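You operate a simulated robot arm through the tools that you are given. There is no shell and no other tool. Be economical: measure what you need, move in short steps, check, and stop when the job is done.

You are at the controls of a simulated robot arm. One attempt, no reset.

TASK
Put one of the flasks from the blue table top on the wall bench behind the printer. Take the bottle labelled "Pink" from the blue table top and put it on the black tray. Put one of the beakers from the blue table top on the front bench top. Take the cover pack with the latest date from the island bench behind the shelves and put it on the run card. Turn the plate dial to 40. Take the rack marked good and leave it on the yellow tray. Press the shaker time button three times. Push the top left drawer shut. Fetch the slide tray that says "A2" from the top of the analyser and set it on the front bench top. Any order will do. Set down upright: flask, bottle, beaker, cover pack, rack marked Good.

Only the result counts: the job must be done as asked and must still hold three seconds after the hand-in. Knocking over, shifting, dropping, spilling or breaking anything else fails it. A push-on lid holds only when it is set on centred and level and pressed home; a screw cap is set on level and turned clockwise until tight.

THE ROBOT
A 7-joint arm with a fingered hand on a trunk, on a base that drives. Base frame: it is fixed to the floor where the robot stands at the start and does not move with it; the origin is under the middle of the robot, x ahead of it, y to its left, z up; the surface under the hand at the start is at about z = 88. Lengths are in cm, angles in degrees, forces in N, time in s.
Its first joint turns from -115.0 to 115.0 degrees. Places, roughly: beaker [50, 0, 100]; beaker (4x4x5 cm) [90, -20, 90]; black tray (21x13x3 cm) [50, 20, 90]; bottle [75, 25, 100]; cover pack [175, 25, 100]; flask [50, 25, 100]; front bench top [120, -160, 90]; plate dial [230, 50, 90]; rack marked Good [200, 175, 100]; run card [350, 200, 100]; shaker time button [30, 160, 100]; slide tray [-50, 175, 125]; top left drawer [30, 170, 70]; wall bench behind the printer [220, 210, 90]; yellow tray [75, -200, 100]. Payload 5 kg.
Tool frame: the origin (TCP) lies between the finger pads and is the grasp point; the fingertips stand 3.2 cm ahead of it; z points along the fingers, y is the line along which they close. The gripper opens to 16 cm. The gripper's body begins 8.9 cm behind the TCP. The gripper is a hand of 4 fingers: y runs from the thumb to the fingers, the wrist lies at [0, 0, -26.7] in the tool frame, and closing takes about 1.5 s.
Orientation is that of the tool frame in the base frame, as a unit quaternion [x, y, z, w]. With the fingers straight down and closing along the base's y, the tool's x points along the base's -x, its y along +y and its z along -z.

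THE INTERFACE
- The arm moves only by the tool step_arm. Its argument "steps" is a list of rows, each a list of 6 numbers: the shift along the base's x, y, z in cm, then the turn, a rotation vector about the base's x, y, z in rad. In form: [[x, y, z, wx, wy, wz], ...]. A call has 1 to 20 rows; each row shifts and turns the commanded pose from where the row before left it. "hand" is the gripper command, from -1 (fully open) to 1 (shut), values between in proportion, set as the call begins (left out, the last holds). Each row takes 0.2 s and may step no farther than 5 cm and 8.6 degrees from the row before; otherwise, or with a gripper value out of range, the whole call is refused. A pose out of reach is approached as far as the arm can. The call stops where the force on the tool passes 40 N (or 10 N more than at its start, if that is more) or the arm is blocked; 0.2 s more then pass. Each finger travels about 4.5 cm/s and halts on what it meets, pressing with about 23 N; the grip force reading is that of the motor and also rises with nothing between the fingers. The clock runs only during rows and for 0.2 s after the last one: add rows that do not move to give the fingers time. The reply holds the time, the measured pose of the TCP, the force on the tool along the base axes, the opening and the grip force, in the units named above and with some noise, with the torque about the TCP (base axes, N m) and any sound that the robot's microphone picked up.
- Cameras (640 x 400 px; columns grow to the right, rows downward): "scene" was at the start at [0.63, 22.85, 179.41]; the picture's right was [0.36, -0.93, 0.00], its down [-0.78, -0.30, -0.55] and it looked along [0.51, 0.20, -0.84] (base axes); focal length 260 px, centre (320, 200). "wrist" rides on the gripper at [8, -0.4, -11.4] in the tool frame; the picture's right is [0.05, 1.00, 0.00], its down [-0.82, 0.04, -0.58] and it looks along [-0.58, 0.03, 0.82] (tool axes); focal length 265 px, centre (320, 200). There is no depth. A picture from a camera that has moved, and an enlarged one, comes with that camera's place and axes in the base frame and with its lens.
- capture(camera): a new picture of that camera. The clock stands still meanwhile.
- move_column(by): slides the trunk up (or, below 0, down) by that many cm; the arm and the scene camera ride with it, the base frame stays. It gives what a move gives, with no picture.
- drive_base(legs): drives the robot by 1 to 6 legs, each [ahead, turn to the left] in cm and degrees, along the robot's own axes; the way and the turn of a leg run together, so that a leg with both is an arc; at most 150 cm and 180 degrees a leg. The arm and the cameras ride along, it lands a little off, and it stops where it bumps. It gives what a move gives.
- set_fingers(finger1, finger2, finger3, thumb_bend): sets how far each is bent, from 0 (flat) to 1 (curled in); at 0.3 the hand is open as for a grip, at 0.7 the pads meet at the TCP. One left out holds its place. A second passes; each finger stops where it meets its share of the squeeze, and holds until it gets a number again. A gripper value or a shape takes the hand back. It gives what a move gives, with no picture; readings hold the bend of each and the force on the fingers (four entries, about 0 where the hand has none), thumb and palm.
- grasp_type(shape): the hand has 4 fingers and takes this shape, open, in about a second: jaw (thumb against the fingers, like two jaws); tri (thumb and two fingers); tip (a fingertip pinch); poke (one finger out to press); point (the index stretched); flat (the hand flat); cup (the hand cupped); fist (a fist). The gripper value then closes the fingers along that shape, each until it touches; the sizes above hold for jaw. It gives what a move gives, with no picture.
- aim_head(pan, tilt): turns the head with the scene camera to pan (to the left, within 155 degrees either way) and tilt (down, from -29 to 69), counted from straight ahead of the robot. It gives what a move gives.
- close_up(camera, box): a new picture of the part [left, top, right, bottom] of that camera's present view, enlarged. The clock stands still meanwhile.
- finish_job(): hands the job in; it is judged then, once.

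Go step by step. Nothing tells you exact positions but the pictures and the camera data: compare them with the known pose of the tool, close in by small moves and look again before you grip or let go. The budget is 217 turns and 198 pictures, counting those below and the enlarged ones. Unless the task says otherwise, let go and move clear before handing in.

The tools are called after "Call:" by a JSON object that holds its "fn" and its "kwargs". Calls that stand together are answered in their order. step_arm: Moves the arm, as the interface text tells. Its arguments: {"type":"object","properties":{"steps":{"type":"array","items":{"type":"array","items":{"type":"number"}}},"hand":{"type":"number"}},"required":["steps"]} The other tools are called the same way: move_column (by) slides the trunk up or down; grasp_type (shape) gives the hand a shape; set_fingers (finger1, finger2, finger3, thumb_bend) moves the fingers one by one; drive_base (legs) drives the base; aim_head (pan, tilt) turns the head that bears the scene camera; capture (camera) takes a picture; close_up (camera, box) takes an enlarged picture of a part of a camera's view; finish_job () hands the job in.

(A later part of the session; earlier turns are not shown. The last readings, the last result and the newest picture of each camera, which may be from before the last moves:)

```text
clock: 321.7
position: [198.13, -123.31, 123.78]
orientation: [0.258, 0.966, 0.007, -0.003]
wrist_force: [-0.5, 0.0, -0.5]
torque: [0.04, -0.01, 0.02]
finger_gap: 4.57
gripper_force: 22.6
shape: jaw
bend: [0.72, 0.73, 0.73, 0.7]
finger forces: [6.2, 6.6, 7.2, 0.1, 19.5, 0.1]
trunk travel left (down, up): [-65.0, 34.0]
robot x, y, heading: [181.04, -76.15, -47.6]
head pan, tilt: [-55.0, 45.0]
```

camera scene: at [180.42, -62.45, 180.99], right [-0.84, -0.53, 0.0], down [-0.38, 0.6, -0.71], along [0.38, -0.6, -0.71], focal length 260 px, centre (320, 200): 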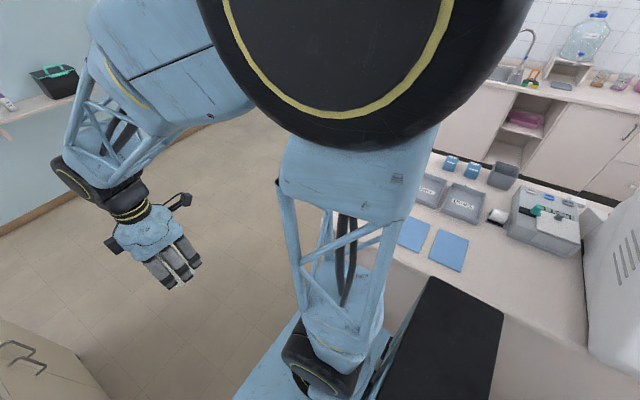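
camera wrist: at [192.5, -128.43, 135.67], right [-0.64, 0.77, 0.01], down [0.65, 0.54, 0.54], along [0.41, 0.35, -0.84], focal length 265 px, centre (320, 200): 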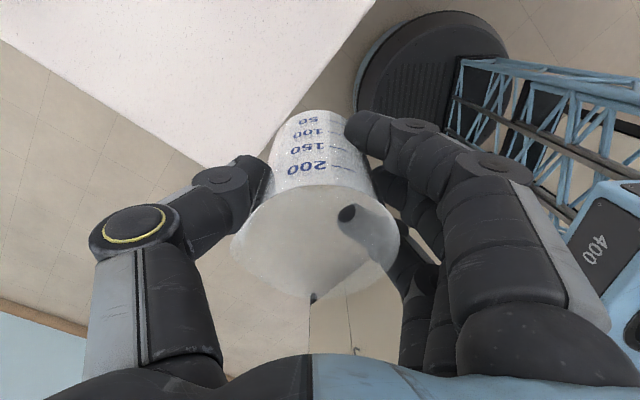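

Call:
{"fn": "step_arm", "kwargs": {"steps": [[-4.2, -2.45, 0, 0, 0, -0.08], [-4.2, -2.45, 0, 0, 0, -0.08], [-4.2, -2.45, 0, 0, 0, -0.08], [-4.2, -2.45, 0, 0, 0, -0.08], [-4.2, -2.45, 0, 0, 0, -0.08], [-4.2, -2.45, 0, 0, 0, -0.08], [-4.2, -2.45, 0, 0, 0, -0.08], [-4.2, -2.45, 0, 0, 0, -0.08], [-4.2, -2.45, 0, 0, 0, -0.08], [-4.2, -2.45, 0, 0, 0, 0]]}}

Call:
{"fn": "capture", "kwargs": {"camera": "wrist"}}

```text
clock: 323.9
position: [160.64, -134.84, 131.35]
orientation: [0.581, 0.814, 0.005, 0.001]
wrist_force: [-0.3, -0.6, -0.6]
torque: [0.0, 0.0, 0.01]
finger_gap: 4.57
gripper_force: 23.1
shape: jaw
bend: [0.72, 0.73, 0.73, 0.7]
finger forces: [6.0, 6.7, 7.5, 0.0, 19.3, 0.0]
out of reach, approached as far as the arm can: row 6, 7, 8, 9, 10
trunk travel left (down, up): [-65.0, 34.0]
robot x, y, heading: [181.02, -76.15, -48.1]
head pan, tilt: [-55.0, 45.0]
```

```text
42 pictures are left
camera wrist: at [157.49, -127.52, 142.72], right [0.93, 0.37, 0.01], down [0.3, -0.76, 0.57], along [0.22, -0.53, -0.82], focal length 265 px, centre (320, 200)
```

wrist: 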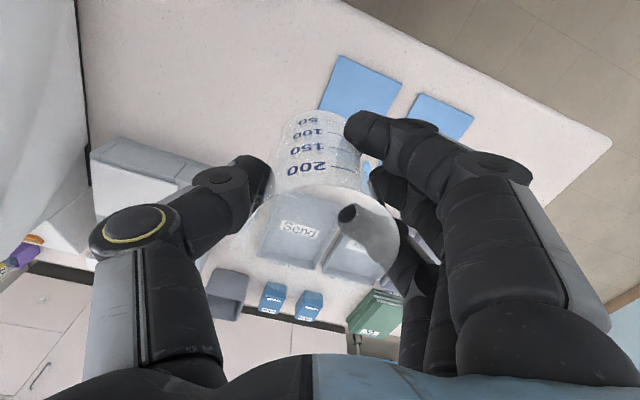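

Call:
{"fn": "step_arm", "kwargs": {"steps": [[-2, -1, -2, 0, 0, 0], [-2, -1, -2, 0, 0, 0], [-2, -1, -2, 0, 0, 0], [-2, -1, -2, 0, 0, 0]]}}

```text
clock: 324.9
position: [156.73, -131.1, 127.97]
orientation: [0.581, 0.814, 0.006, 0.002]
wrist_force: [-0.7, 0.1, -0.6]
torque: [0.0, 0.01, 0.02]
finger_gap: 4.57
gripper_force: 23.1
shape: jaw
bend: [0.72, 0.73, 0.73, 0.7]
finger forces: [6.3, 6.8, 7.8, 0.0, 19.1, 0.0]
out of reach, approached as far as the arm can: row 1, 2, 3, 4
trunk travel left (down, up): [-65.0, 34.0]
robot x, y, heading: [180.96, -76.06, -47.9]
head pan, tilt: [-55.0, 45.0]
```

A joint limit interferes; I'll swing the arm back a bit and turn the base further instead.

Call:
{"fn": "step_arm", "kwargs": {"steps": [[3.8, 0.9, 0, 0, 0, 0], [3.8, 0.9, 0, 0, 0, 0], [3.8, 0.9, 0, 0, 0, 0], [3.8, 0.9, 0, 0, 0, 0], [3.8, 0.9, 0, 0, 0, 0], [3.8, 0.9, 0, 0, 0, 0], [3.8, 0.9, 0, 0, 0, 0], [3.8, 0.9, 0, 0, 0, 0]]}}

Call:
{"fn": "drive_base", "kwargs": {"legs": [[0, -38]]}}

Call:
{"fn": "step_arm", "kwargs": {"steps": [[-1, -3, 0, 0, 0, 0.1], [-1, -3, 0, 0, 0, 0.1], [-1, -3, 0, 0, 0, 0.1], [-1, -3, 0, 0, 0, 0.1], [-1, -3, 0, 0, 0, 0.1], [-1, -3, 0, 0, 0, 0.1]]}}

Call:
{"fn": "capture", "kwargs": {"camera": "wrist"}}

```text
clock: 326.7
position: [187.18, -123.68, 127.76]
orientation: [0.58, 0.814, 0.007, 0.001]
wrist_force: [0.6, 0.9, -0.5]
torque: [-0.04, 0.02, 0.0]
finger_gap: 4.55
gripper_force: 23.0
shape: jaw
bend: [0.72, 0.73, 0.73, 0.7]
finger forces: [6.3, 6.8, 8.0, 0.0, 19.4, 0.0]
trunk travel left (down, up): [-65.0, 34.0]
robot x, y, heading: [181.04, -75.93, -47.9]
head pan, tilt: [-55.0, 45.0]
```

```text
clock: 328.9
position: [157.16, -117.63, 127.72]
orientation: [0.809, 0.588, 0.007, 0.003]
wrist_force: [0.3, -0.1, -0.3]
torque: [0.02, 0.02, 0.02]
finger_gap: 4.57
gripper_force: 23.1
shape: jaw
bend: [0.72, 0.73, 0.73, 0.7]
finger forces: [5.9, 6.8, 7.9, 0.0, 19.4, 0.0]
trunk travel left (down, up): [-65.0, 34.0]
robot x, y, heading: [180.89, -75.88, -85.0]
head pan, tilt: [-55.0, 45.0]
```

```text
clock: 330.3
position: [152.4, -132.2, 129.43]
orientation: [0.599, 0.801, 0.006, 0.0]
wrist_force: [0.2, -0.3, -1.3]
torque: [0.03, 0.0, -0.01]
finger_gap: 4.53
gripper_force: 22.9
shape: jaw
bend: [0.72, 0.73, 0.73, 0.7]
finger forces: [5.9, 7.0, 8.1, 0.1, 19.6, 0.0]
out of reach, approached as far as the arm can: row 5, 6
trunk travel left (down, up): [-65.0, 34.0]
robot x, y, heading: [181.02, -75.93, -85.0]
head pan, tilt: [-55.0, 45.0]
```

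```text
41 pictures are left
camera wrist: at [149.68, -124.66, 140.98], right [0.94, 0.33, 0.01], down [0.27, -0.78, 0.57], along [0.2, -0.54, -0.82], focal length 265 px, centre (320, 200)
```

wrist: 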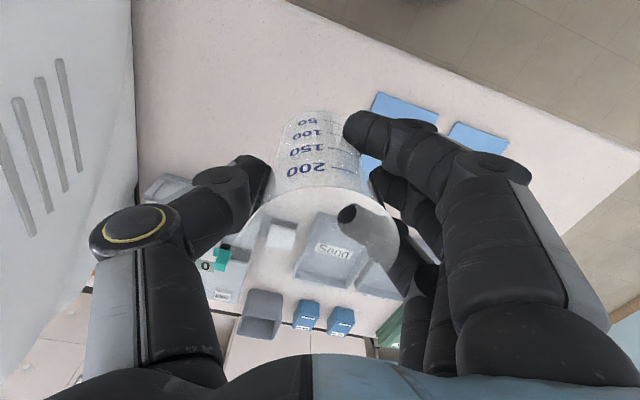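

Call:
{"fn": "step_arm", "kwargs": {"steps": [[0, 0, -1, 0, 0, -0.14], [0, 0, -1, 0, 0, -0.14], [0, -1, -2, 0, 0, -0.14], [0, -1, -2, 0, 0, -0.14], [0, -1, -3, 0, 0, 0], [0, -1, -4, 0, 0, 0], [0, 0, -4, 0, 0, 0]]}}

Call:
{"fn": "capture", "kwargs": {"camera": "wrist"}}

```text
clock: 331.9
position: [155.64, -126.55, 119.43]
orientation: [0.798, 0.603, 0.007, 0.003]
wrist_force: [0.1, 0.2, -0.4]
torque: [0.02, 0.01, -0.03]
finger_gap: 4.53
gripper_force: 22.9
shape: jaw
bend: [0.73, 0.73, 0.73, 0.7]
finger forces: [6.1, 7.0, 8.4, 0.1, 19.5, 0.1]
out of reach, approached as far as the arm can: row 1, 2, 3, 4, 5, 6, 7
trunk travel left (down, up): [-65.0, 34.0]
robot x, y, heading: [181.01, -76.21, -84.7]
head pan, tilt: [-55.0, 45.0]
```

```text
40 pictures are left
camera wrist: at [157.23, -118.67, 130.9], right [0.97, -0.22, 0.01], down [-0.19, -0.8, 0.57], along [-0.12, -0.56, -0.82], focal length 265 px, centre (320, 200)
```

wrist: 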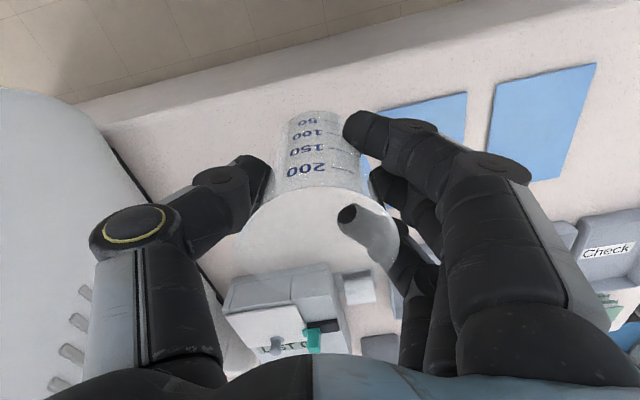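

The arm seems wound into a poor configuration. I'll move it to a neutral pose ahead of the robot to unwind, then approach again.

Call:
{"fn": "step_arm", "kwargs": {"steps": [[3.5, 0, 2, 0, 0, 0.05], [3.8, 0, 2, 0, 0, 0.05], [3.8, 0, 2, 0, 0, 0.05], [3.8, 0, 1, 0, 0, 0.05], [3.8, -0.5, 0.5, 0, 0, 0.05], [3.8, -0.5, 0, 0, 0, 0.05], [3.8, -0.5, 0, 0, 0, 0.05], [3.8, -1, 0, 0, 0, 0], [3.8, -1, 0, 0, 0, 0], [3.8, -1, 0, 0, 0, 0], [3.8, -2, 0, 0, 0, 0], [3.8, -2, 0, 0, 0, 0], [3.8, -2, 0, 0, 0, 0], [3.8, -2, 0, 0, 0, 0]]}}

Call:
{"fn": "step_arm", "kwargs": {"steps": [[-3, -1, 0, 0, 0, 0], [-3, -1, 0, 0, 0, 0], [-3, -1, 0, 0, 0, 0], [-3, -1, 0, 0, 0, 0], [-3, -1, 0, 0, 0, 0], [-3, -1, 0, 0, 0, 0]]}}

Call:
{"fn": "capture", "kwargs": {"camera": "scene"}}

```text
clock: 335.1
position: [217.39, -120.75, 137.99]
orientation: [0.54, 0.836, 0.063, 0.074]
wrist_force: [-0.2, 0.2, 0.1]
torque: [0.02, -0.09, -0.01]
finger_gap: 4.55
gripper_force: 23.3
shape: jaw
bend: [0.73, 0.73, 0.73, 0.7]
finger forces: [6.3, 7.3, 9.0, 0.0, 20.8, 0.0]
out of reach, approached as far as the arm can: row 9, 10, 11, 12, 13
trunk travel left (down, up): [-65.0, 34.0]
robot x, y, heading: [181.24, -76.69, -84.8]
head pan, tilt: [-55.0, 45.0]
stopped in row 14: the arm was blocked; the commanded pose is now the measured one
```

```text
clock: 336.5
position: [199.44, -126.7, 138.16]
orientation: [0.539, 0.837, 0.064, 0.075]
wrist_force: [0.3, 1.0, -0.9]
torque: [0.04, -0.04, 0.02]
finger_gap: 4.53
gripper_force: 23.2
shape: jaw
bend: [0.73, 0.73, 0.73, 0.7]
finger forces: [6.0, 7.4, 9.1, 0.0, 20.6, 0.0]
trunk travel left (down, up): [-65.0, 34.0]
robot x, y, heading: [181.1, -75.97, -85.0]
head pan, tilt: [-55.0, 45.0]
```

```text
39 pictures are left
camera scene: at [194.58, -73.67, 180.99], right [-0.64, 0.77, 0.0], down [0.54, 0.46, -0.71], along [-0.54, -0.45, -0.71], focal length 260 px, centre (320, 200)
```

scene: 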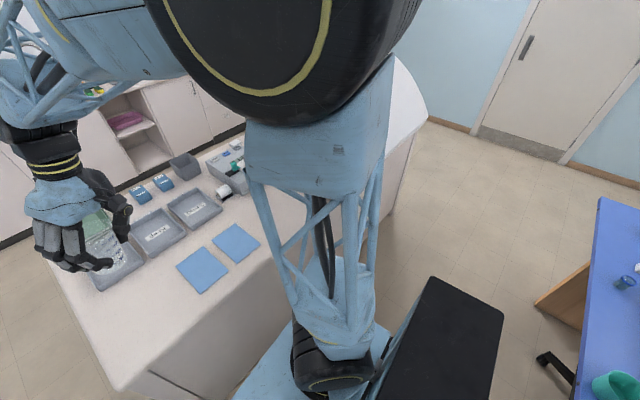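

The elbow may be fouling the head. I'll turn the head away, level the tool, and retry.

Call:
{"fn": "aim_head", "kwargs": {"pan": 40, "tilt": 45}}

Call:
{"fn": "step_arm", "kwargs": {"steps": [[0, -1, 0, -0.013, 0.098, 0], [0, -2, 0, -0.013, 0.098, 0], [-2, -2, -2, 0, 0, 0], [-2, -2, -2, 0, 0, 0], [-2, -2, -2, 0, 0, 0], [-2, -1, -2, 0, 0, 0]]}}

```text
clock: 338.2
position: [199.63, -126.6, 138.09]
orientation: [0.539, 0.837, 0.063, 0.075]
wrist_force: [0.8, 0.0, -0.5]
torque: [-0.04, 0.0, 0.01]
finger_gap: 4.5
gripper_force: 23.3
shape: jaw
bend: [0.73, 0.73, 0.73, 0.7]
finger forces: [6.0, 7.4, 9.1, 0.0, 20.6, 0.2]
trunk travel left (down, up): [-65.0, 34.0]
robot x, y, heading: [181.0, -76.08, -84.8]
head pan, tilt: [40.0, 45.0]
```

```text
clock: 339.6
position: [191.4, -136.69, 129.97]
orientation: [0.541, 0.841, -0.001, -0.002]
wrist_force: [0.0, -0.3, -1.0]
torque: [0.0, -0.05, -0.01]
finger_gap: 4.52
gripper_force: 23.1
shape: jaw
bend: [0.73, 0.73, 0.73, 0.7]
finger forces: [6.0, 7.5, 9.3, 0.0, 20.3, 0.0]
trunk travel left (down, up): [-65.0, 34.0]
robot x, y, heading: [181.18, -76.53, -85.0]
head pan, tilt: [40.0, 45.0]
```

That works. I continue towards the free patch, turning the wrist with the arm.

Call:
{"fn": "step_arm", "kwargs": {"steps": [[-3.7, -0.4, 0, 0, 0, -0.058], [-3.7, -0.4, 0, 0, 0, -0.058], [-3.7, -0.4, 0, 0, 0, -0.058], [-3.7, -0.4, 0, 0, 0, -0.058], [-3.7, -0.4, 0, 0, 0, -0.058], [-3.7, -0.4, -1, 0, 0, -0.058], [-3.7, -0.4, -1, 0, 0, -0.058], [-3.7, -0.4, -2, 0, 0, -0.058], [-3.7, -0.4, -2, 0, 0, -0.058], [-3.7, -0.4, -3, 0, 0, -0.058]]}}

Call:
{"fn": "capture", "kwargs": {"camera": "wrist"}}

```text
clock: 341.8
position: [154.24, -140.7, 120.71]
orientation: [0.76, 0.65, 0.0, -0.001]
wrist_force: [0.1, -0.3, -1.8]
torque: [0.0, -0.06, -0.01]
finger_gap: 4.52
gripper_force: 22.8
shape: jaw
bend: [0.73, 0.73, 0.73, 0.7]
finger forces: [5.8, 7.5, 9.4, 0.0, 20.1, 0.0]
trunk travel left (down, up): [-65.0, 34.0]
robot x, y, heading: [180.92, -75.81, -84.7]
head pan, tilt: [40.0, 45.0]
```

```text
38 pictures are left
camera wrist: at [155.06, -132.72, 132.09], right [0.99, -0.1, 0.0], down [-0.08, -0.81, 0.58], along [-0.06, -0.57, -0.82], focal length 265 px, centre (320, 200)
```

wrist: 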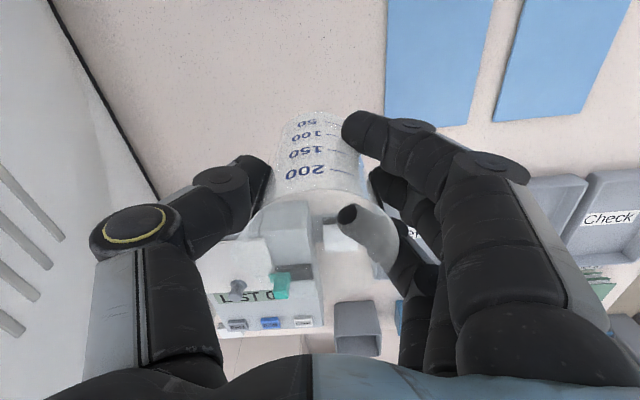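

Call:
{"fn": "step_arm", "kwargs": {"steps": [[0, 0.5, -4.5, 0, 0, 0], [0, 0.5, -4.5, 0, 0, 0], [0, 0, -4.5, 0, 0, 0], [0, 0, -4.5, 0, 0, 0], [0, 0, -2, 0, 0, 0], [0, 0, -1, 0, 0, 0], [0, 0, -1, 0, 0, 0], [0, 0, -0.7, 0, 0, 0], [0, 0, -0.6, 0, 0, 0], [0, 0, -0.5, 0, 0, 0], [0, 0, -0.5, 0, 0, 0], [0, 0, -0.5, 0, 0, 0], [0, 0, -0.5, 0, 0, 0]]}}

Call:
{"fn": "capture", "kwargs": {"camera": "wrist"}}

```text
clock: 343.5
position: [154.39, -139.96, 99.53]
orientation: [0.759, 0.651, -0.005, 0.001]
wrist_force: [2.1, 5.4, 28.7]
torque: [0.04, -0.13, 0.02]
finger_gap: 4.72
gripper_force: 22.8
shape: jaw
bend: [0.74, 0.74, 0.73, 0.71]
finger forces: [14.2, 8.1, 13.4, 0.0, 24.0, 0.0]
trunk travel left (down, up): [-65.0, 34.0]
robot x, y, heading: [180.79, -76.06, -84.8]
head pan, tilt: [40.0, 45.0]
stopped in row 8: the force on the tool passed its limit at 41 N (the readings are from after the stop); the commanded pose is now the measured one
```

```text
37 pictures are left
camera wrist: at [155.29, -131.81, 110.72], right [0.99, -0.1, -0.01], down [-0.08, -0.81, 0.58], along [-0.06, -0.58, -0.81], focal length 265 px, centre (320, 200)
```

wrist: 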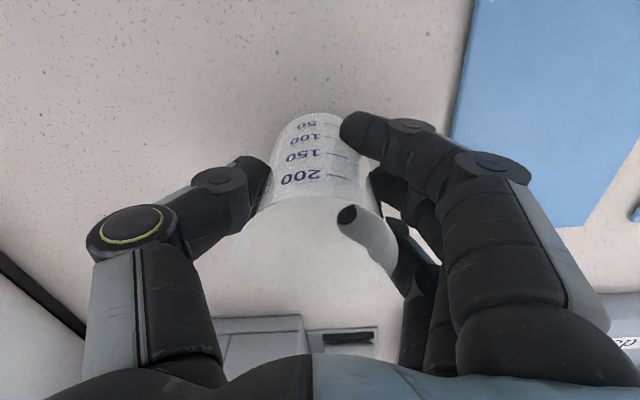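

Call:
{"fn": "step_arm", "kwargs": {"steps": [[0, 0, 0.3, 0, 0, 0], [0, 0, 0, 0, 0, 0]]}}

Call:
{"fn": "step_arm", "kwargs": {"steps": [[0, 0, 0, 0, 0, 0], [0, 0, 0, 0, 0, 0], [0, 0, 0, 0, 0, 0], [0, 0, 0, 0, 0, 0], [0, 0, 0, 0, 0, 0]], "hand": -0.3}}

Call:
{"fn": "step_arm", "kwargs": {"steps": [[0, 0, 1, 0, 0, 0], [0, 0, 3, 0, 0, 0], [0, 0, 4, 0, 0, 0], [0, 0, 4, 0, 0, 0], [0, 0, 4, 0, 0, 0], [0, 0, 4, 0, 0, 0], [0, 0, 4, 0, 0, 0]]}}

Call:
{"fn": "capture", "kwargs": {"camera": "wrist"}}

```text
clock: 344.1
position: [154.38, -139.87, 99.54]
orientation: [0.759, 0.651, -0.004, 0.001]
wrist_force: [-0.1, 0.3, 17.1]
torque: [-0.09, -0.03, 0.02]
finger_gap: 4.76
gripper_force: 22.7
shape: jaw
bend: [0.74, 0.74, 0.73, 0.71]
finger forces: [11.6, 7.7, 14.0, 0.0, 23.4, 0.1]
trunk travel left (down, up): [-65.0, 34.0]
robot x, y, heading: [180.94, -76.11, -85.0]
head pan, tilt: [40.0, 45.0]
```

```text
clock: 345.3
position: [154.35, -139.87, 99.63]
orientation: [0.76, 0.65, -0.003, 0.0]
wrist_force: [0.5, 0.1, 0.3]
torque: [0.02, 0.01, 0.02]
finger_gap: 10.35
gripper_force: 0.0
shape: jaw
bend: [0.7, 0.7, 0.7, 0.67]
finger forces: [0.0, 0.0, 0.0, 0.1, 0.1, 0.0]
trunk travel left (down, up): [-65.0, 34.0]
robot x, y, heading: [180.98, -76.31, -85.1]
head pan, tilt: [40.0, 45.0]
```

```text
clock: 346.9
position: [154.45, -140.06, 123.21]
orientation: [0.759, 0.651, -0.003, 0.0]
wrist_force: [0.7, 0.1, 0.3]
torque: [-0.01, 0.01, -0.06]
finger_gap: 10.37
gripper_force: 0.1
shape: jaw
bend: [0.7, 0.7, 0.7, 0.67]
finger forces: [0.1, 0.0, 0.0, 0.0, 0.0, 0.1]
trunk travel left (down, up): [-65.0, 34.0]
robot x, y, heading: [180.92, -75.83, -84.9]
head pan, tilt: [40.0, 45.0]
```

```text
36 pictures are left
camera wrist: at [155.39, -131.85, 134.62], right [0.99, -0.1, 0.0], down [-0.08, -0.81, 0.58], along [-0.06, -0.58, -0.81], focal length 265 px, centre (320, 200)
```

wrist: 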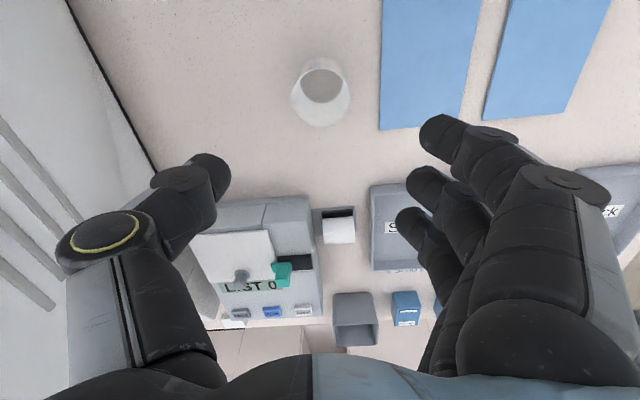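

The beaker stands on the front bench. Now I tuck the arm and drive round to the analyser side.

Call:
{"fn": "step_arm", "kwargs": {"steps": [[3, 2, 1, 0, 0, 0], [3, 2, 1, 0, 0, 0], [3, 2, 1, 0, 0, 0], [3, 2, 1, 0, 0, 0], [3, 2, 1, 0, 0, 0], [3, 2, 1, 0, 0, 0], [3, 2, 1, 0, 0, 0], [3, 2, 0, 0, 0, 0], [3, 2, 0, 0, 0, 0]], "hand": -1}}

Call:
{"fn": "drive_base", "kwargs": {"legs": [[0, 85], [-98, 0], [-98, 0], [0, 90], [150, 0]]}}

```text
clock: 348.9
position: [181.42, -121.83, 130.57]
orientation: [0.759, 0.651, -0.003, 0.0]
wrist_force: [0.6, 1.1, 0.4]
torque: [-0.01, 0.01, 0.0]
finger_gap: 16.01
gripper_force: 0.1
shape: jaw
bend: [0.3, 0.3, 0.3, 0.3]
finger forces: [0.0, 0.1, 0.0, 0.1, 0.1, 0.0]
trunk travel left (down, up): [-65.0, 34.0]
robot x, y, heading: [180.78, -76.15, -84.9]
head pan, tilt: [40.0, 45.0]
```

```text
clock: 373.3
position: [-7.55, 116.31, 130.63]
orientation: [-0.611, 0.791, 0.0, 0.003]
wrist_force: [0.7, -0.9, 0.8]
torque: [0.01, 0.0, 0.0]
finger_gap: 15.99
gripper_force: 0.0
shape: jaw
bend: [0.3, 0.3, 0.3, 0.3]
finger forces: [0.0, 0.0, 0.1, 0.1, 0.1, 0.0]
trunk travel left (down, up): [-65.0, 34.0]
robot x, y, heading: [-11.36, 70.45, 89.3]
head pan, tilt: [40.0, 45.0]
```

I form a fist and swing the hand to horizontal in front of the drawer knob (28.6, 146, 70).

Call:
{"fn": "grasp_type", "kwargs": {"shape": "fist"}}

Call:
{"fn": "step_arm", "kwargs": {"steps": [[3.3, 1.4, -1, 0.143, 0, 0], [3.3, 1.4, -1, 0.143, 0, 0], [3.3, 1.4, -1, 0.143, 0, 0], [3.3, 1.4, -1.5, 0.143, 0, 0], [3.3, 1.4, -2, 0.143, 0, 0], [3.3, 1.4, -2, 0.143, 0, 0], [3.3, 1.4, -2.5, 0.143, 0, 0], [3.3, 1.4, -2.5, 0.143, 0, 0], [3.3, 1.4, -2.5, 0.143, 0, 0], [3.3, 1.4, -2.5, 0.143, 0, 0], [3.1, 1.4, -2.5, 0.141, 0, 0]]}}

Call:
{"fn": "aim_head", "kwargs": {"pan": -40, "tilt": 45}}

Call:
{"fn": "capture", "kwargs": {"camera": "scene"}}

```text
clock: 374.2
position: [-7.47, 116.45, 130.58]
orientation: [-0.612, 0.791, 0.0, 0.003]
wrist_force: [0.7, -0.6, -0.1]
torque: [-0.01, -0.03, 0.04]
finger_gap: 0.0
gripper_force: 0.2
shape: fist
bend: [1.0, 1.0, 0.99, 0.54]
finger forces: [0.1, 0.0, 0.0, 0.1, 0.0, 0.0]
trunk travel left (down, up): [-65.0, 34.0]
robot x, y, heading: [-11.39, 70.45, 89.2]
head pan, tilt: [40.0, 45.0]
```

```text
clock: 376.6
position: [24.26, 132.26, 145.14]
orientation: [-0.512, 0.687, 0.423, 0.296]
wrist_force: [-0.7, -0.3, 0.0]
torque: [-0.03, 0.01, -0.05]
finger_gap: 0.0
gripper_force: 0.0
shape: fist
bend: [1.0, 1.0, 0.99, 0.54]
finger forces: [0.0, 0.0, 0.0, 0.0, 0.1, 0.1]
out of reach, approached as far as the arm can: row 5, 6, 7, 8, 9, 10, 11
trunk travel left (down, up): [-65.0, 34.0]
robot x, y, heading: [-11.72, 70.43, 89.3]
head pan, tilt: [40.0, 45.0]
```

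```text
clock: 378.2
position: [24.41, 132.26, 145.11]
orientation: [-0.511, 0.688, 0.422, 0.296]
wrist_force: [0.1, -0.6, -0.5]
torque: [-0.02, 0.02, -0.01]
finger_gap: 0.01
gripper_force: 0.0
shape: fist
bend: [1.0, 1.0, 0.98, 0.54]
finger forces: [0.1, 0.0, 0.0, 0.0, 0.0, 0.0]
trunk travel left (down, up): [-65.0, 34.0]
robot x, y, heading: [-11.54, 70.97, 89.4]
head pan, tilt: [-40.0, 45.0]
```

```text
35 pictures are left
camera scene: at [-26.67, 70.93, 180.99], right [0.76, -0.65, 0.0], down [-0.46, -0.54, -0.71], along [0.46, 0.54, -0.71], focal length 260 px, centre (320, 200)
```

scene: 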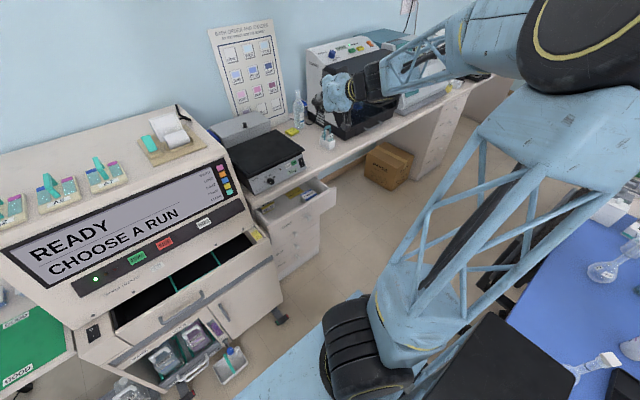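

Horizontal reach is too high here, so I lower the trunk and finish turning the hand level.

Call:
{"fn": "move_column", "kwargs": {"by": -50}}

Call:
{"fn": "step_arm", "kwargs": {"steps": [[0, -0.5, 0, 0.12, 0, 0], [0, -0.5, 0, 0.12, 0, 0], [0, -0.5, 0, 0.12, 0, 0], [0, 0, 0, 0.1, 0, 0]]}}

```text
refused: -50 is not a number from -40 to 40
```

```text
clock: 379.2
position: [24.31, 132.21, 145.12]
orientation: [-0.51, 0.688, 0.422, 0.296]
wrist_force: [-0.8, 0.2, -0.5]
torque: [-0.03, 0.0, 0.0]
finger_gap: 0.0
gripper_force: 0.1
shape: fist
bend: [1.0, 1.0, 0.98, 0.54]
finger forces: [0.0, 0.1, 0.0, 0.1, 0.1, 0.0]
out of reach, approached as far as the arm can: row 1, 2, 3, 4
trunk travel left (down, up): [-65.0, 34.0]
robot x, y, heading: [-11.69, 70.45, 89.1]
head pan, tilt: [-40.0, 45.0]
```

Call:
{"fn": "move_column", "kwargs": {"by": -40}}

Call:
{"fn": "step_arm", "kwargs": {"steps": [[0, 2, 1, 0.1, 0, 0], [0, 2, 1, 0.1, 0, 0], [0, 2, 1, 0.1, 0, 0], [0, 2, 0, 0.1, 0, 0], [0, 0, 0, 0.08, 0, 0]]}}

```text
clock: 383.0
position: [24.36, 132.14, 105.17]
orientation: [-0.51, 0.689, 0.421, 0.297]
wrist_force: [0.7, -1.0, 0.4]
torque: [0.04, -0.02, 0.0]
finger_gap: 0.0
gripper_force: 0.1
shape: fist
bend: [1.0, 1.0, 0.98, 0.54]
finger forces: [0.1, 0.0, 0.1, 0.1, 0.0, 0.0]
trunk travel left (down, up): [-25.0, 74.0]
robot x, y, heading: [-11.47, 70.66, 89.3]
head pan, tilt: [-40.0, 45.0]
```

```text
clock: 384.2
position: [24.7, 136.58, 113.33]
orientation: [-0.485, 0.661, 0.472, 0.324]
wrist_force: [-0.1, -0.3, 0.0]
torque: [0.02, 0.02, 0.01]
finger_gap: 0.0
gripper_force: 0.2
shape: fist
bend: [1.0, 1.0, 0.97, 0.54]
finger forces: [0.0, 0.1, 0.0, 0.1, 0.1, 0.0]
out of reach, approached as far as the arm can: row 1, 2, 3, 4, 5
trunk travel left (down, up): [-25.0, 74.0]
robot x, y, heading: [-11.5, 70.56, 89.3]
head pan, tilt: [-40.0, 45.0]
```

The hand is about 70° from vertical, good enough. Button first: I take the poke shape and look.

Call:
{"fn": "grasp_type", "kwargs": {"shape": "poke"}}

Call:
{"fn": "capture", "kwargs": {"camera": "wrist"}}

Call:
{"fn": "close_up", "kwargs": {"camera": "scene", "box": [200, 60, 440, 260]}}

```text
clock: 385.1
position: [24.72, 136.51, 113.36]
orientation: [-0.485, 0.661, 0.472, 0.323]
wrist_force: [-0.4, -0.6, 0.2]
torque: [0.03, 0.01, 0.02]
finger_gap: 0.0
gripper_force: 0.2
shape: poke
bend: [1.0, 1.0, 1.0, 0.47]
finger forces: [0.1, 0.0, 0.0, 0.0, 0.0, 0.1]
trunk travel left (down, up): [-25.0, 74.0]
robot x, y, heading: [-11.72, 70.29, 89.1]
head pan, tilt: [-40.0, 45.0]
```

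```text
34 pictures are left
camera wrist: at [22.9, 123.16, 109.86], right [-0.96, 0.07, 0.27], down [0.24, -0.26, 0.93], along [0.13, 0.96, 0.24], focal length 265 px, centre (320, 200)
```

wrist: 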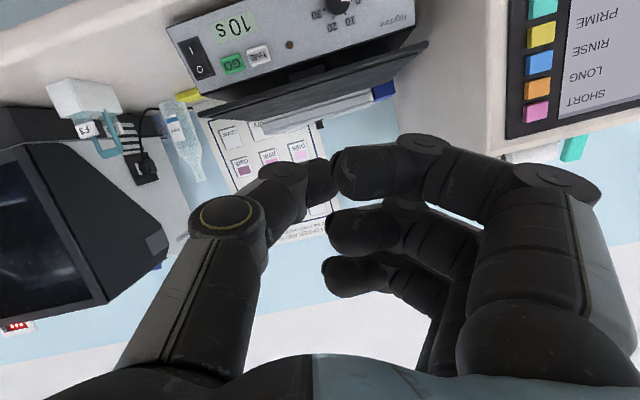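

```text
2.00 times, centred on (320, 160) of scene
camera zoom: at [-26.67, 70.92, 140.99], right [0.76, -0.65, 0.0], down [-0.46, -0.54, -0.71], along [0.46, 0.54, -0.71], focal length 520 px, centre (320, 280)
```

zoom: 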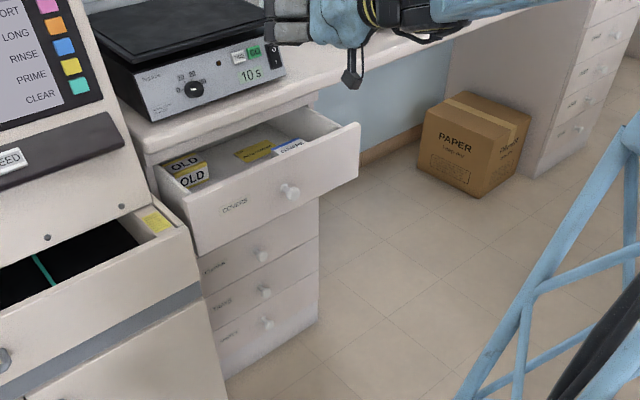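

Call:
{"fn": "grasp_type", "kwargs": {"shape": "point"}}

Call:
{"fn": "capture", "kwargs": {"camera": "wrist"}}

```text
clock: 386.0
position: [24.76, 136.6, 113.15]
orientation: [-0.486, 0.661, 0.473, 0.323]
wrist_force: [0.1, 0.2, 0.4]
torque: [0.0, 0.0, -0.01]
finger_gap: 15.25
gripper_force: 0.1
shape: point
bend: [0.3, 1.0, 1.0, 0.54]
finger forces: [0.0, 0.1, 0.1, 0.1, 0.0, 0.0]
trunk travel left (down, up): [-25.0, 74.0]
robot x, y, heading: [-11.56, 70.62, 89.3]
head pan, tilt: [-40.0, 45.0]
```

```text
32 pictures are left
camera wrist: at [22.9, 123.16, 109.86], right [-0.96, 0.07, 0.27], down [0.24, -0.26, 0.93], along [0.13, 0.96, 0.24], focal length 265 px, centre (320, 200)
```

wrist: 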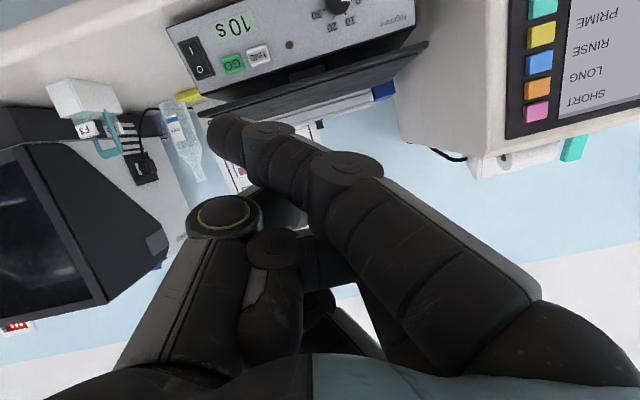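

The index finger is out with its tip near (29.6, 139, 108); the TIME button is near (31.2, 162, 99). I lower the trunk 9 cm and move forward most of the way.

Call:
{"fn": "move_column", "kwargs": {"by": -9}}

Call:
{"fn": "step_arm", "kwargs": {"steps": [[0.4, 4.5, 0, 0, 0, 0], [0.4, 4.5, 0, 0, 0, 0], [0.4, 4.5, 0, 0, 0, 0], [0.4, 4, 0, 0, 0, 0]]}}

Call:
{"fn": "capture", "kwargs": {"camera": "wrist"}}

```text
clock: 387.2
position: [24.64, 136.46, 104.39]
orientation: [-0.485, 0.662, 0.472, 0.322]
wrist_force: [-0.1, -0.3, -0.2]
torque: [0.0, -0.03, -0.01]
finger_gap: 15.24
gripper_force: 0.1
shape: point
bend: [0.3, 1.0, 1.0, 0.54]
finger forces: [0.1, 0.1, 0.1, 0.0, 0.0, 0.0]
trunk travel left (down, up): [-16.0, 83.0]
robot x, y, heading: [-11.64, 70.31, 89.1]
head pan, tilt: [-40.0, 45.0]
```

```text
clock: 388.4
position: [30.6, 147.06, 105.41]
orientation: [-0.456, 0.681, 0.459, 0.342]
wrist_force: [1.9, -1.1, -0.3]
torque: [0.04, 0.05, 0.17]
finger_gap: 0.0
gripper_force: 0.0
shape: point
bend: [0.29, 1.0, 1.0, 0.54]
finger forces: [0.1, 0.0, 0.1, 0.0, 0.1, 0.0]
out of reach, approached as far as the arm can: row 3, 4
trunk travel left (down, up): [-16.0, 83.0]
robot x, y, heading: [-11.7, 70.89, 89.4]
head pan, tilt: [-40.0, 45.0]
stopped in row 4: the arm was blocked; the commanded pose is now the measured one
```

```text
31 pictures are left
camera wrist: at [27.73, 133.89, 102.07], right [-0.95, 0.15, 0.27], down [0.22, -0.28, 0.93], along [0.21, 0.95, 0.24], focal length 265 px, centre (320, 200)
```

wrist: 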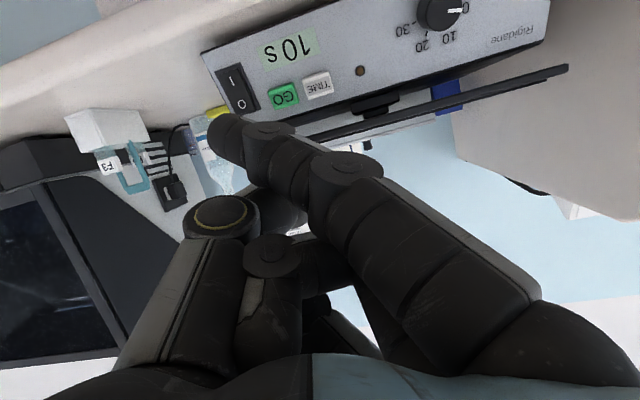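

The horizontal reach is awkward. I'll use a closed hand pointing straight down instead, pushing with the finger side; first retract and straighten.

Call:
{"fn": "step_arm", "kwargs": {"steps": [[0, -3, 0.5, -0.135, 0.007, 0], [0, -3, 0.5, -0.135, 0.007, 0], [0, -3, 0.5, -0.135, 0.007, 0], [0, -2.5, 1, -0.135, 0.007, 0], [0, -2.5, 1, -0.135, 0.007, 0], [0, -2.5, 1, -0.135, 0.007, 0], [0, -2.5, 1, -0.135, 0.007, 0], [0, -2.5, 1, -0.135, 0.007, 0], [0, -2, 1, -0.135, 0.007, 0]]}}

Call:
{"fn": "move_column", "kwargs": {"by": 29}}

Call:
{"fn": "grasp_type", "kwargs": {"shape": "jaw"}}

Call:
{"fn": "drive_base", "kwargs": {"legs": [[0, -67], [27, 0], [0, 67]]}}

```text
clock: 390.4
position: [29.65, 122.88, 112.6]
orientation: [-0.558, 0.83, 0.003, 0.001]
wrist_force: [-0.2, 0.3, 0.0]
torque: [-0.02, 0.0, -0.03]
finger_gap: 0.02
gripper_force: 0.2
shape: point
bend: [0.29, 1.0, 1.0, 0.54]
finger forces: [0.0, 0.1, 0.0, 0.0, 0.0, 0.0]
out of reach, approached as far as the arm can: row 9
trunk travel left (down, up): [-16.0, 83.0]
robot x, y, heading: [-12.01, 70.2, 89.6]
head pan, tilt: [-40.0, 45.0]
```

```text
clock: 393.4
position: [29.56, 123.0, 141.66]
orientation: [-0.558, 0.83, 0.004, 0.001]
wrist_force: [-0.5, -0.2, 0.0]
torque: [0.03, -0.02, 0.04]
finger_gap: 0.0
gripper_force: 0.0
shape: point
bend: [0.29, 1.0, 1.0, 0.54]
finger forces: [0.0, 0.1, 0.1, 0.0, 0.0, 0.0]
trunk travel left (down, up): [-45.0, 54.0]
robot x, y, heading: [-11.58, 70.44, 89.3]
head pan, tilt: [-40.0, 45.0]
```

```text
clock: 394.3
position: [29.64, 123.07, 141.66]
orientation: [-0.558, 0.83, 0.003, 0.001]
wrist_force: [-0.1, 0.2, -0.4]
torque: [0.0, -0.02, 0.01]
finger_gap: 16.0
gripper_force: 0.1
shape: jaw
bend: [0.3, 0.3, 0.3, 0.3]
finger forces: [0.0, 0.0, 0.0, 0.0, 0.0, 0.0]
trunk travel left (down, up): [-45.0, 54.0]
robot x, y, heading: [-11.74, 70.6, 89.2]
head pan, tilt: [-40.0, 45.0]
```

```text
clock: 402.3
position: [55.53, 132.08, 141.53]
orientation: [-0.551, 0.835, 0.004, 0.001]
wrist_force: [-0.4, 0.0, 0.1]
torque: [-0.03, -0.02, 0.02]
finger_gap: 15.99
gripper_force: 0.0
shape: jaw
bend: [0.3, 0.3, 0.3, 0.3]
finger forces: [0.0, 0.0, 0.1, 0.0, 0.0, 0.0]
trunk travel left (down, up): [-45.0, 54.0]
robot x, y, heading: [12.89, 80.34, 88.3]
head pan, tilt: [-40.0, 45.0]
```

Call:
{"fn": "step_arm", "kwargs": {"steps": [[-2.45, 0.1, -3.8, 0, 0, 0.134], [-2.45, 0.1, -3.8, 0, 0, 0.134], [-2.45, 0.1, -3.8, 0, 0, 0.134], [-2.45, 0.1, -3.8, 0, 0, 0], [-2.45, 0.1, -3.8, 0, 0, 0], [-2.45, 0.1, -3.8, 0, 0, 0], [-2.45, 0.1, -3.8, 0, 0, 0], [-2.45, 0.1, -3.8, 0, 0, 0], [-2.45, 0.1, -3.8, 0, 0, 0], [-2.45, 0.1, -3.8, 0, 0, 0], [-2.45, 0.1, -3.8, 0, 0, 0], [0, 0, -3.8, 0, 0, 0], [0, 0, -3.8, 0, 0, 0], [0, 0, -3.8, 0, 0, 0], [0, 0, -3.8, 0, 0, 0], [0, 0, -3.8, 0, 0, 0], [0, 0, -3.8, 0, 0, 0], [0, 0, -3.8, 0, 0, 0], [0, 0, -3, 0, 0, 0]], "hand": 1}}

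Call:
{"fn": "capture", "kwargs": {"camera": "wrist"}}

Call:
{"fn": "capture", "kwargs": {"camera": "scene"}}

```text
clock: 406.3
position: [28.67, 118.91, 89.25]
orientation: [-0.706, 0.709, 0.005, 0.0]
wrist_force: [-0.7, -0.1, -0.3]
torque: [0.03, -0.01, -0.04]
finger_gap: 0.0
gripper_force: 23.0
shape: jaw
bend: [0.68, 0.63, 0.68, 0.66]
finger forces: [0.0, 0.0, 0.1, 0.1, 0.0, 0.1]
out of reach, approached as far as the arm can: row 11, 12, 13, 14, 15, 16, 17, 18, 19
trunk travel left (down, up): [-45.0, 54.0]
robot x, y, heading: [13.35, 80.03, 88.3]
head pan, tilt: [-40.0, 45.0]
```

```text
30 pictures are left
camera wrist: at [29.16, 110.81, 100.58], right [-1.0, -0.05, 0.0], down [-0.04, 0.81, 0.58], along [-0.03, 0.58, -0.81], focal length 265 px, centre (320, 200)
```

wrist: 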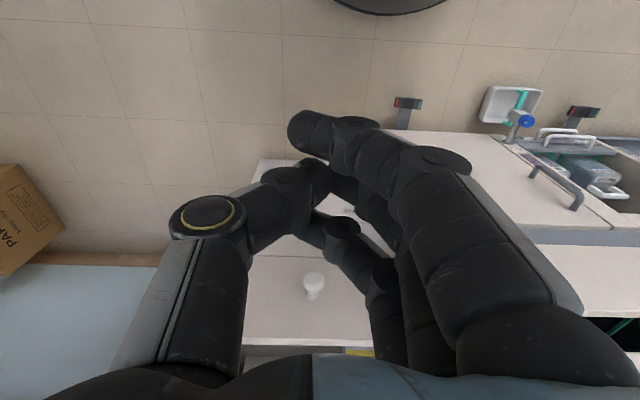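

```text
29 pictures are left
camera scene: at [-1.69, 81.03, 160.99], right [0.75, -0.67, 0.0], down [-0.47, -0.53, -0.71], along [0.47, 0.53, -0.71], focal length 260 px, centre (320, 200)
```

scene: 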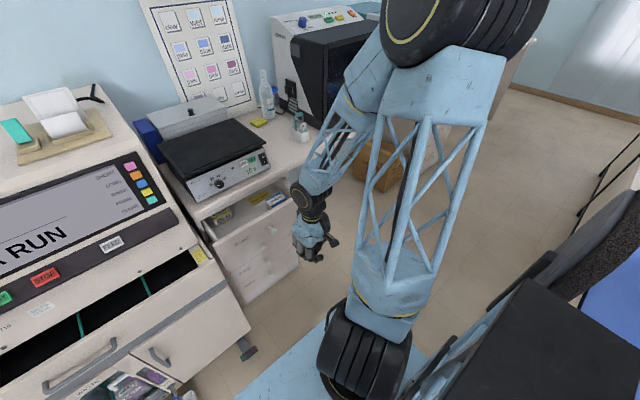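

Call:
{"fn": "move_column", "kwargs": {"by": -14}}

Call:
{"fn": "step_arm", "kwargs": {"steps": [[0, 4, 0, 0, 0, 0], [0, 4, 0, 0, 0, 0], [0, 4, 0, 0, 0, 0], [0, 4, 0, 0, 0, 0], [0, 2, 0, 0, 0, 0]]}}

Call:
{"fn": "capture", "kwargs": {"camera": "wrist"}}

```text
clock: 408.0
position: [28.68, 118.89, 75.31]
orientation: [-0.706, 0.708, 0.003, 0.0]
wrist_force: [0.3, 0.2, -0.1]
torque: [0.01, -0.01, 0.0]
finger_gap: 0.0
gripper_force: 23.0
shape: jaw
bend: [0.68, 0.63, 0.68, 0.66]
finger forces: [0.0, 0.0, 0.0, 0.1, 0.1, 0.1]
trunk travel left (down, up): [-31.0, 68.0]
robot x, y, heading: [13.48, 80.11, 88.2]
head pan, tilt: [-40.0, 45.0]
```

```text
clock: 409.2
position: [28.51, 129.82, 83.91]
orientation: [-0.705, 0.709, 0.005, 0.001]
wrist_force: [0.5, 0.2, -1.1]
torque: [0.02, -0.02, 0.01]
finger_gap: 0.03
gripper_force: 23.4
shape: jaw
bend: [0.68, 0.63, 0.68, 0.66]
finger forces: [0.0, 0.0, 0.0, 0.0, 0.0, 0.1]
out of reach, approached as far as the arm can: row 1, 2, 3, 4, 5
trunk travel left (down, up): [-31.0, 68.0]
robot x, y, heading: [13.38, 80.81, 88.6]
head pan, tilt: [-40.0, 45.0]
```

```text
28 pictures are left
camera wrist: at [29.03, 121.7, 95.15], right [-1.0, -0.05, 0.0], down [-0.04, 0.81, 0.58], along [-0.03, 0.58, -0.81], focal length 265 px, centre (320, 200)
```

wrist: 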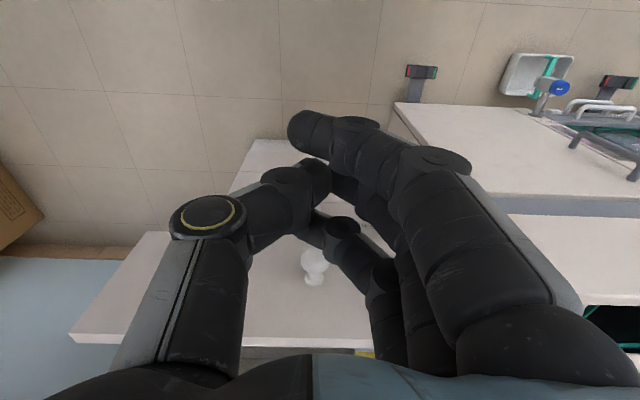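

The arm is in a poor branch again. I'll raise the trunk and stretch the arm out high over the bench to reset it, then come back down.

Call:
{"fn": "move_column", "kwargs": {"by": 34}}

Call:
{"fn": "step_arm", "kwargs": {"steps": [[0, 0, 4, 0, 0, 0], [0, 0, 4, 0, 0, 0], [0, 0, 4, 0, 0, 0], [0, 0, 4, 0, 0, 0], [0, 0, 4, 0, 0, 0], [0, 4, 1, 0, 0, 0], [0, 4, 1, 0, 0, 0], [0, 4, 1, 0, 0, 0], [0, 4, 0, 0, 0, 0], [0, 4, 0, 0, 0, 0], [0, 4, 0, 0, 0, 0], [0, 4, 0, 0, 0, 0], [0, 4, 0, 0, 0, 0], [0, 4, 0, 0, 0, 0], [0, 3, 0, 0, 0, 0]]}}

Call:
{"fn": "capture", "kwargs": {"camera": "scene"}}

```text
clock: 412.5
position: [28.51, 129.88, 117.93]
orientation: [-0.705, 0.709, 0.005, 0.0]
wrist_force: [0.3, 0.7, -0.6]
torque: [-0.03, -0.01, 0.03]
finger_gap: 0.0
gripper_force: 22.8
shape: jaw
bend: [0.68, 0.63, 0.68, 0.66]
finger forces: [0.1, 0.1, 0.0, 0.1, 0.2, 0.1]
trunk travel left (down, up): [-65.0, 34.0]
robot x, y, heading: [13.64, 80.49, 88.4]
head pan, tilt: [-40.0, 45.0]
```

```text
clock: 415.7
position: [28.33, 142.28, 144.67]
orientation: [-0.706, 0.708, 0.005, 0.003]
wrist_force: [-1.0, -1.2, 0.4]
torque: [0.03, -0.04, 0.0]
finger_gap: 0.0
gripper_force: 22.8
shape: jaw
bend: [0.68, 0.63, 0.68, 0.66]
finger forces: [0.1, 0.1, 0.1, 0.0, 0.0, 0.1]
out of reach, approached as far as the arm can: row 9, 10, 11, 12, 13, 14, 15
trunk travel left (down, up): [-65.0, 34.0]
robot x, y, heading: [13.86, 80.26, 88.4]
head pan, tilt: [-40.0, 45.0]
```

```text
27 pictures are left
camera scene: at [-1.73, 81.04, 180.98], right [0.75, -0.67, 0.0], down [-0.47, -0.53, -0.71], along [0.47, 0.53, -0.71], focal length 260 px, centre (320, 200)
```

scene: 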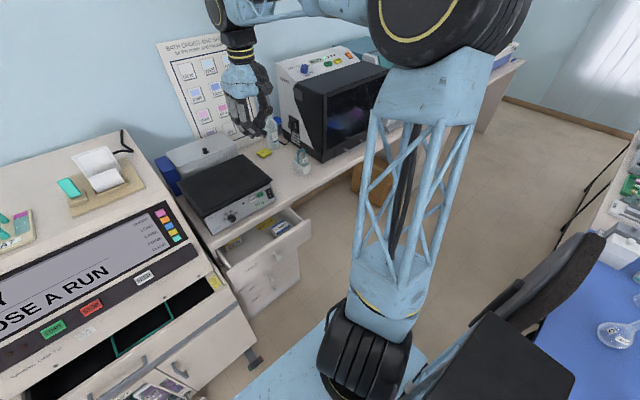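

The head at negative pan blocks the upper arm, exactly as before. I turn the head left and retry the drawer.

Call:
{"fn": "aim_head", "kwargs": {"pan": 45, "tilt": 50}}

Call:
{"fn": "step_arm", "kwargs": {"steps": [[0, -3, -3.5, 0, 0, 0], [0, -3, -3.5, 0, 0, 0], [0, -2, -4, 0, 0, 0], [0, 0, -4.5, 0, 0, 0], [0, 0, -4.5, 0, 0, 0], [0, 0, -4.5, 0, 0, 0], [0, 0, -4.5, 0, 0, 0], [0, 0, -4.5, 0, 0, 0]]}}

Call:
{"fn": "move_column", "kwargs": {"by": -36}}

Call:
{"fn": "capture", "kwargs": {"camera": "wrist"}}

```text
clock: 417.3
position: [28.32, 142.14, 144.64]
orientation: [-0.706, 0.709, 0.006, 0.002]
wrist_force: [-0.1, -0.7, 0.1]
torque: [0.0, 0.01, 0.01]
finger_gap: 0.0
gripper_force: 22.8
shape: jaw
bend: [0.68, 0.63, 0.68, 0.66]
finger forces: [0.0, 0.0, 0.0, 0.0, 0.1, 0.1]
trunk travel left (down, up): [-65.0, 34.0]
robot x, y, heading: [13.17, 80.28, 88.3]
head pan, tilt: [45.0, 50.0]
```

```text
clock: 419.1
position: [28.37, 128.49, 116.58]
orientation: [-0.706, 0.708, 0.005, 0.001]
wrist_force: [-0.1, -0.1, 0.5]
torque: [0.02, -0.01, 0.01]
finger_gap: 0.0
gripper_force: 23.0
shape: jaw
bend: [0.68, 0.63, 0.68, 0.66]
finger forces: [0.0, 0.1, 0.0, 0.0, 0.0, 0.1]
out of reach, approached as far as the arm can: row 6, 7, 8
trunk travel left (down, up): [-65.0, 34.0]
robot x, y, heading: [13.76, 80.02, 88.1]
head pan, tilt: [45.0, 50.0]
```

```text
clock: 422.6
position: [28.25, 128.58, 80.71]
orientation: [-0.706, 0.709, 0.004, 0.001]
wrist_force: [-0.1, 0.1, 0.9]
torque: [0.0, 0.0, -0.02]
finger_gap: 0.0
gripper_force: 23.0
shape: jaw
bend: [0.68, 0.63, 0.68, 0.66]
finger forces: [0.1, 0.0, 0.1, 0.0, 0.1, 0.0]
trunk travel left (down, up): [-29.0, 70.0]
robot x, y, heading: [13.05, 80.13, 88.2]
head pan, tilt: [45.0, 50.0]
```

```text
26 pictures are left
camera wrist: at [28.8, 120.47, 91.87], right [-1.0, -0.05, 0.0], down [-0.04, 0.81, 0.58], along [-0.03, 0.58, -0.81], focal length 265 px, centre (320, 200)
```

wrist: 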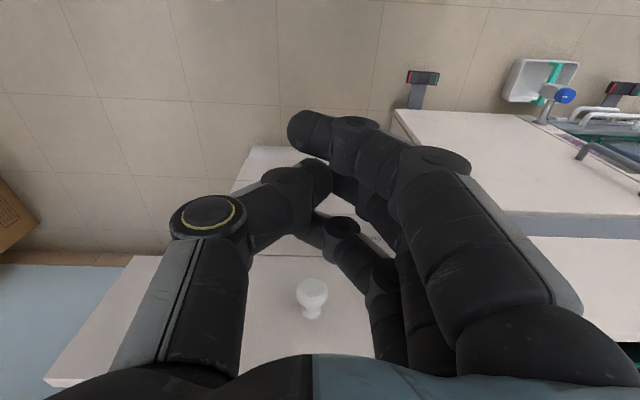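

The upper arm still seems pinned upright. I'll swing the arm to the right over the aisle and extend it there to free it.

Call:
{"fn": "move_column", "kwargs": {"by": 20}}

Call:
{"fn": "step_arm", "kwargs": {"steps": [[3, -3, 1, 0, 0, -0.1], [3.5, -2.5, 1, 0, 0, -0.1], [3.5, -2, 1, 0, 0, -0.1], [3.5, -1.5, 1, 0, 0, -0.1], [3.5, -1.5, 1, 0, 0, -0.1], [3.5, -1.5, 0, 0, 0, -0.1], [3.5, -1, 0, 0, 0, -0.1], [3.5, -1, 0, 0, 0, -0.1], [4, 0, 0, 0, 0, 0], [4, 0, 0, 0, 0, 0], [4, 0, 0, 0, 0, 0], [4, 0, -2, 0, 0, 0], [4, 0, -2, 0, 0, 0], [3, 0, -3, 0, 0, 0]]}}

```text
clock: 424.8
position: [28.27, 128.66, 100.66]
orientation: [-0.706, 0.708, 0.005, 0.001]
wrist_force: [-1.1, 1.1, 0.8]
torque: [0.01, -0.03, 0.0]
finger_gap: 0.0
gripper_force: 23.2
shape: jaw
bend: [0.68, 0.63, 0.68, 0.66]
finger forces: [0.0, 0.0, 0.0, 0.0, 0.1, 0.0]
trunk travel left (down, up): [-49.0, 50.0]
robot x, y, heading: [13.47, 80.42, 88.1]
head pan, tilt: [45.0, 50.0]
```

```text
clock: 427.8
position: [65.61, 108.32, 108.68]
orientation: [-0.374, 0.927, 0.004, 0.004]
wrist_force: [-0.5, 0.2, 0.7]
torque: [0.04, -0.01, 0.0]
finger_gap: 0.0
gripper_force: 23.8
shape: jaw
bend: [0.68, 0.63, 0.68, 0.66]
finger forces: [0.0, 0.0, 0.0, 0.1, 0.1, 0.0]
out of reach, approached as far as the arm can: row 10, 11, 12, 13, 14
trunk travel left (down, up): [-49.0, 50.0]
robot x, y, heading: [13.29, 80.04, 88.3]
head pan, tilt: [45.0, 50.0]
```

Call:
{"fn": "step_arm", "kwargs": {"steps": [[0, 0, 0, 0.11, 0.06, 0], [0, 0, 0, 0.11, 0.06, 0], [2, 1, 0, 0, 0, 0], [2, 1, 0, 0, 0, 0], [2, 1, 0, 0, 0, 0]]}}

Call:
{"fn": "step_arm", "kwargs": {"steps": [[0, 0, 0, -0.11, -0.06, 0], [0, 0, 0, -0.11, -0.06, 0], [0, 0, 0, -0.11, -0.06, 0], [0, 0, 0, -0.11, -0.06, 0], [2, 1, 0, 0, 0, 0], [2, 1, 0, 0, 0, 0], [2, 1, 0, 0, 0, 0]]}}

```text
clock: 429.0
position: [65.81, 109.46, 112.26]
orientation: [-0.371, 0.92, 0.128, -0.011]
wrist_force: [-0.4, 0.2, -0.3]
torque: [0.0, -0.01, 0.0]
finger_gap: 0.0
gripper_force: 22.6
shape: jaw
bend: [0.68, 0.63, 0.68, 0.67]
finger forces: [0.0, 0.1, 0.0, 0.0, 0.0, 0.0]
out of reach, approached as far as the arm can: row 1, 2, 3, 4, 5
trunk travel left (down, up): [-49.0, 50.0]
robot x, y, heading: [13.75, 80.75, 88.3]
head pan, tilt: [45.0, 50.0]
```

```text
clock: 430.6
position: [68.05, 110.36, 114.64]
orientation: [-0.373, 0.92, -0.12, 0.018]
wrist_force: [-0.8, -0.5, 0.5]
torque: [0.04, 0.01, 0.0]
finger_gap: 0.02
gripper_force: 22.8
shape: jaw
bend: [0.68, 0.63, 0.68, 0.67]
finger forces: [0.1, 0.0, 0.0, 0.1, 0.0, 0.1]
out of reach, approached as far as the arm can: row 5, 6, 7
trunk travel left (down, up): [-49.0, 50.0]
robot x, y, heading: [13.33, 80.02, 88.0]
head pan, tilt: [45.0, 50.0]
```

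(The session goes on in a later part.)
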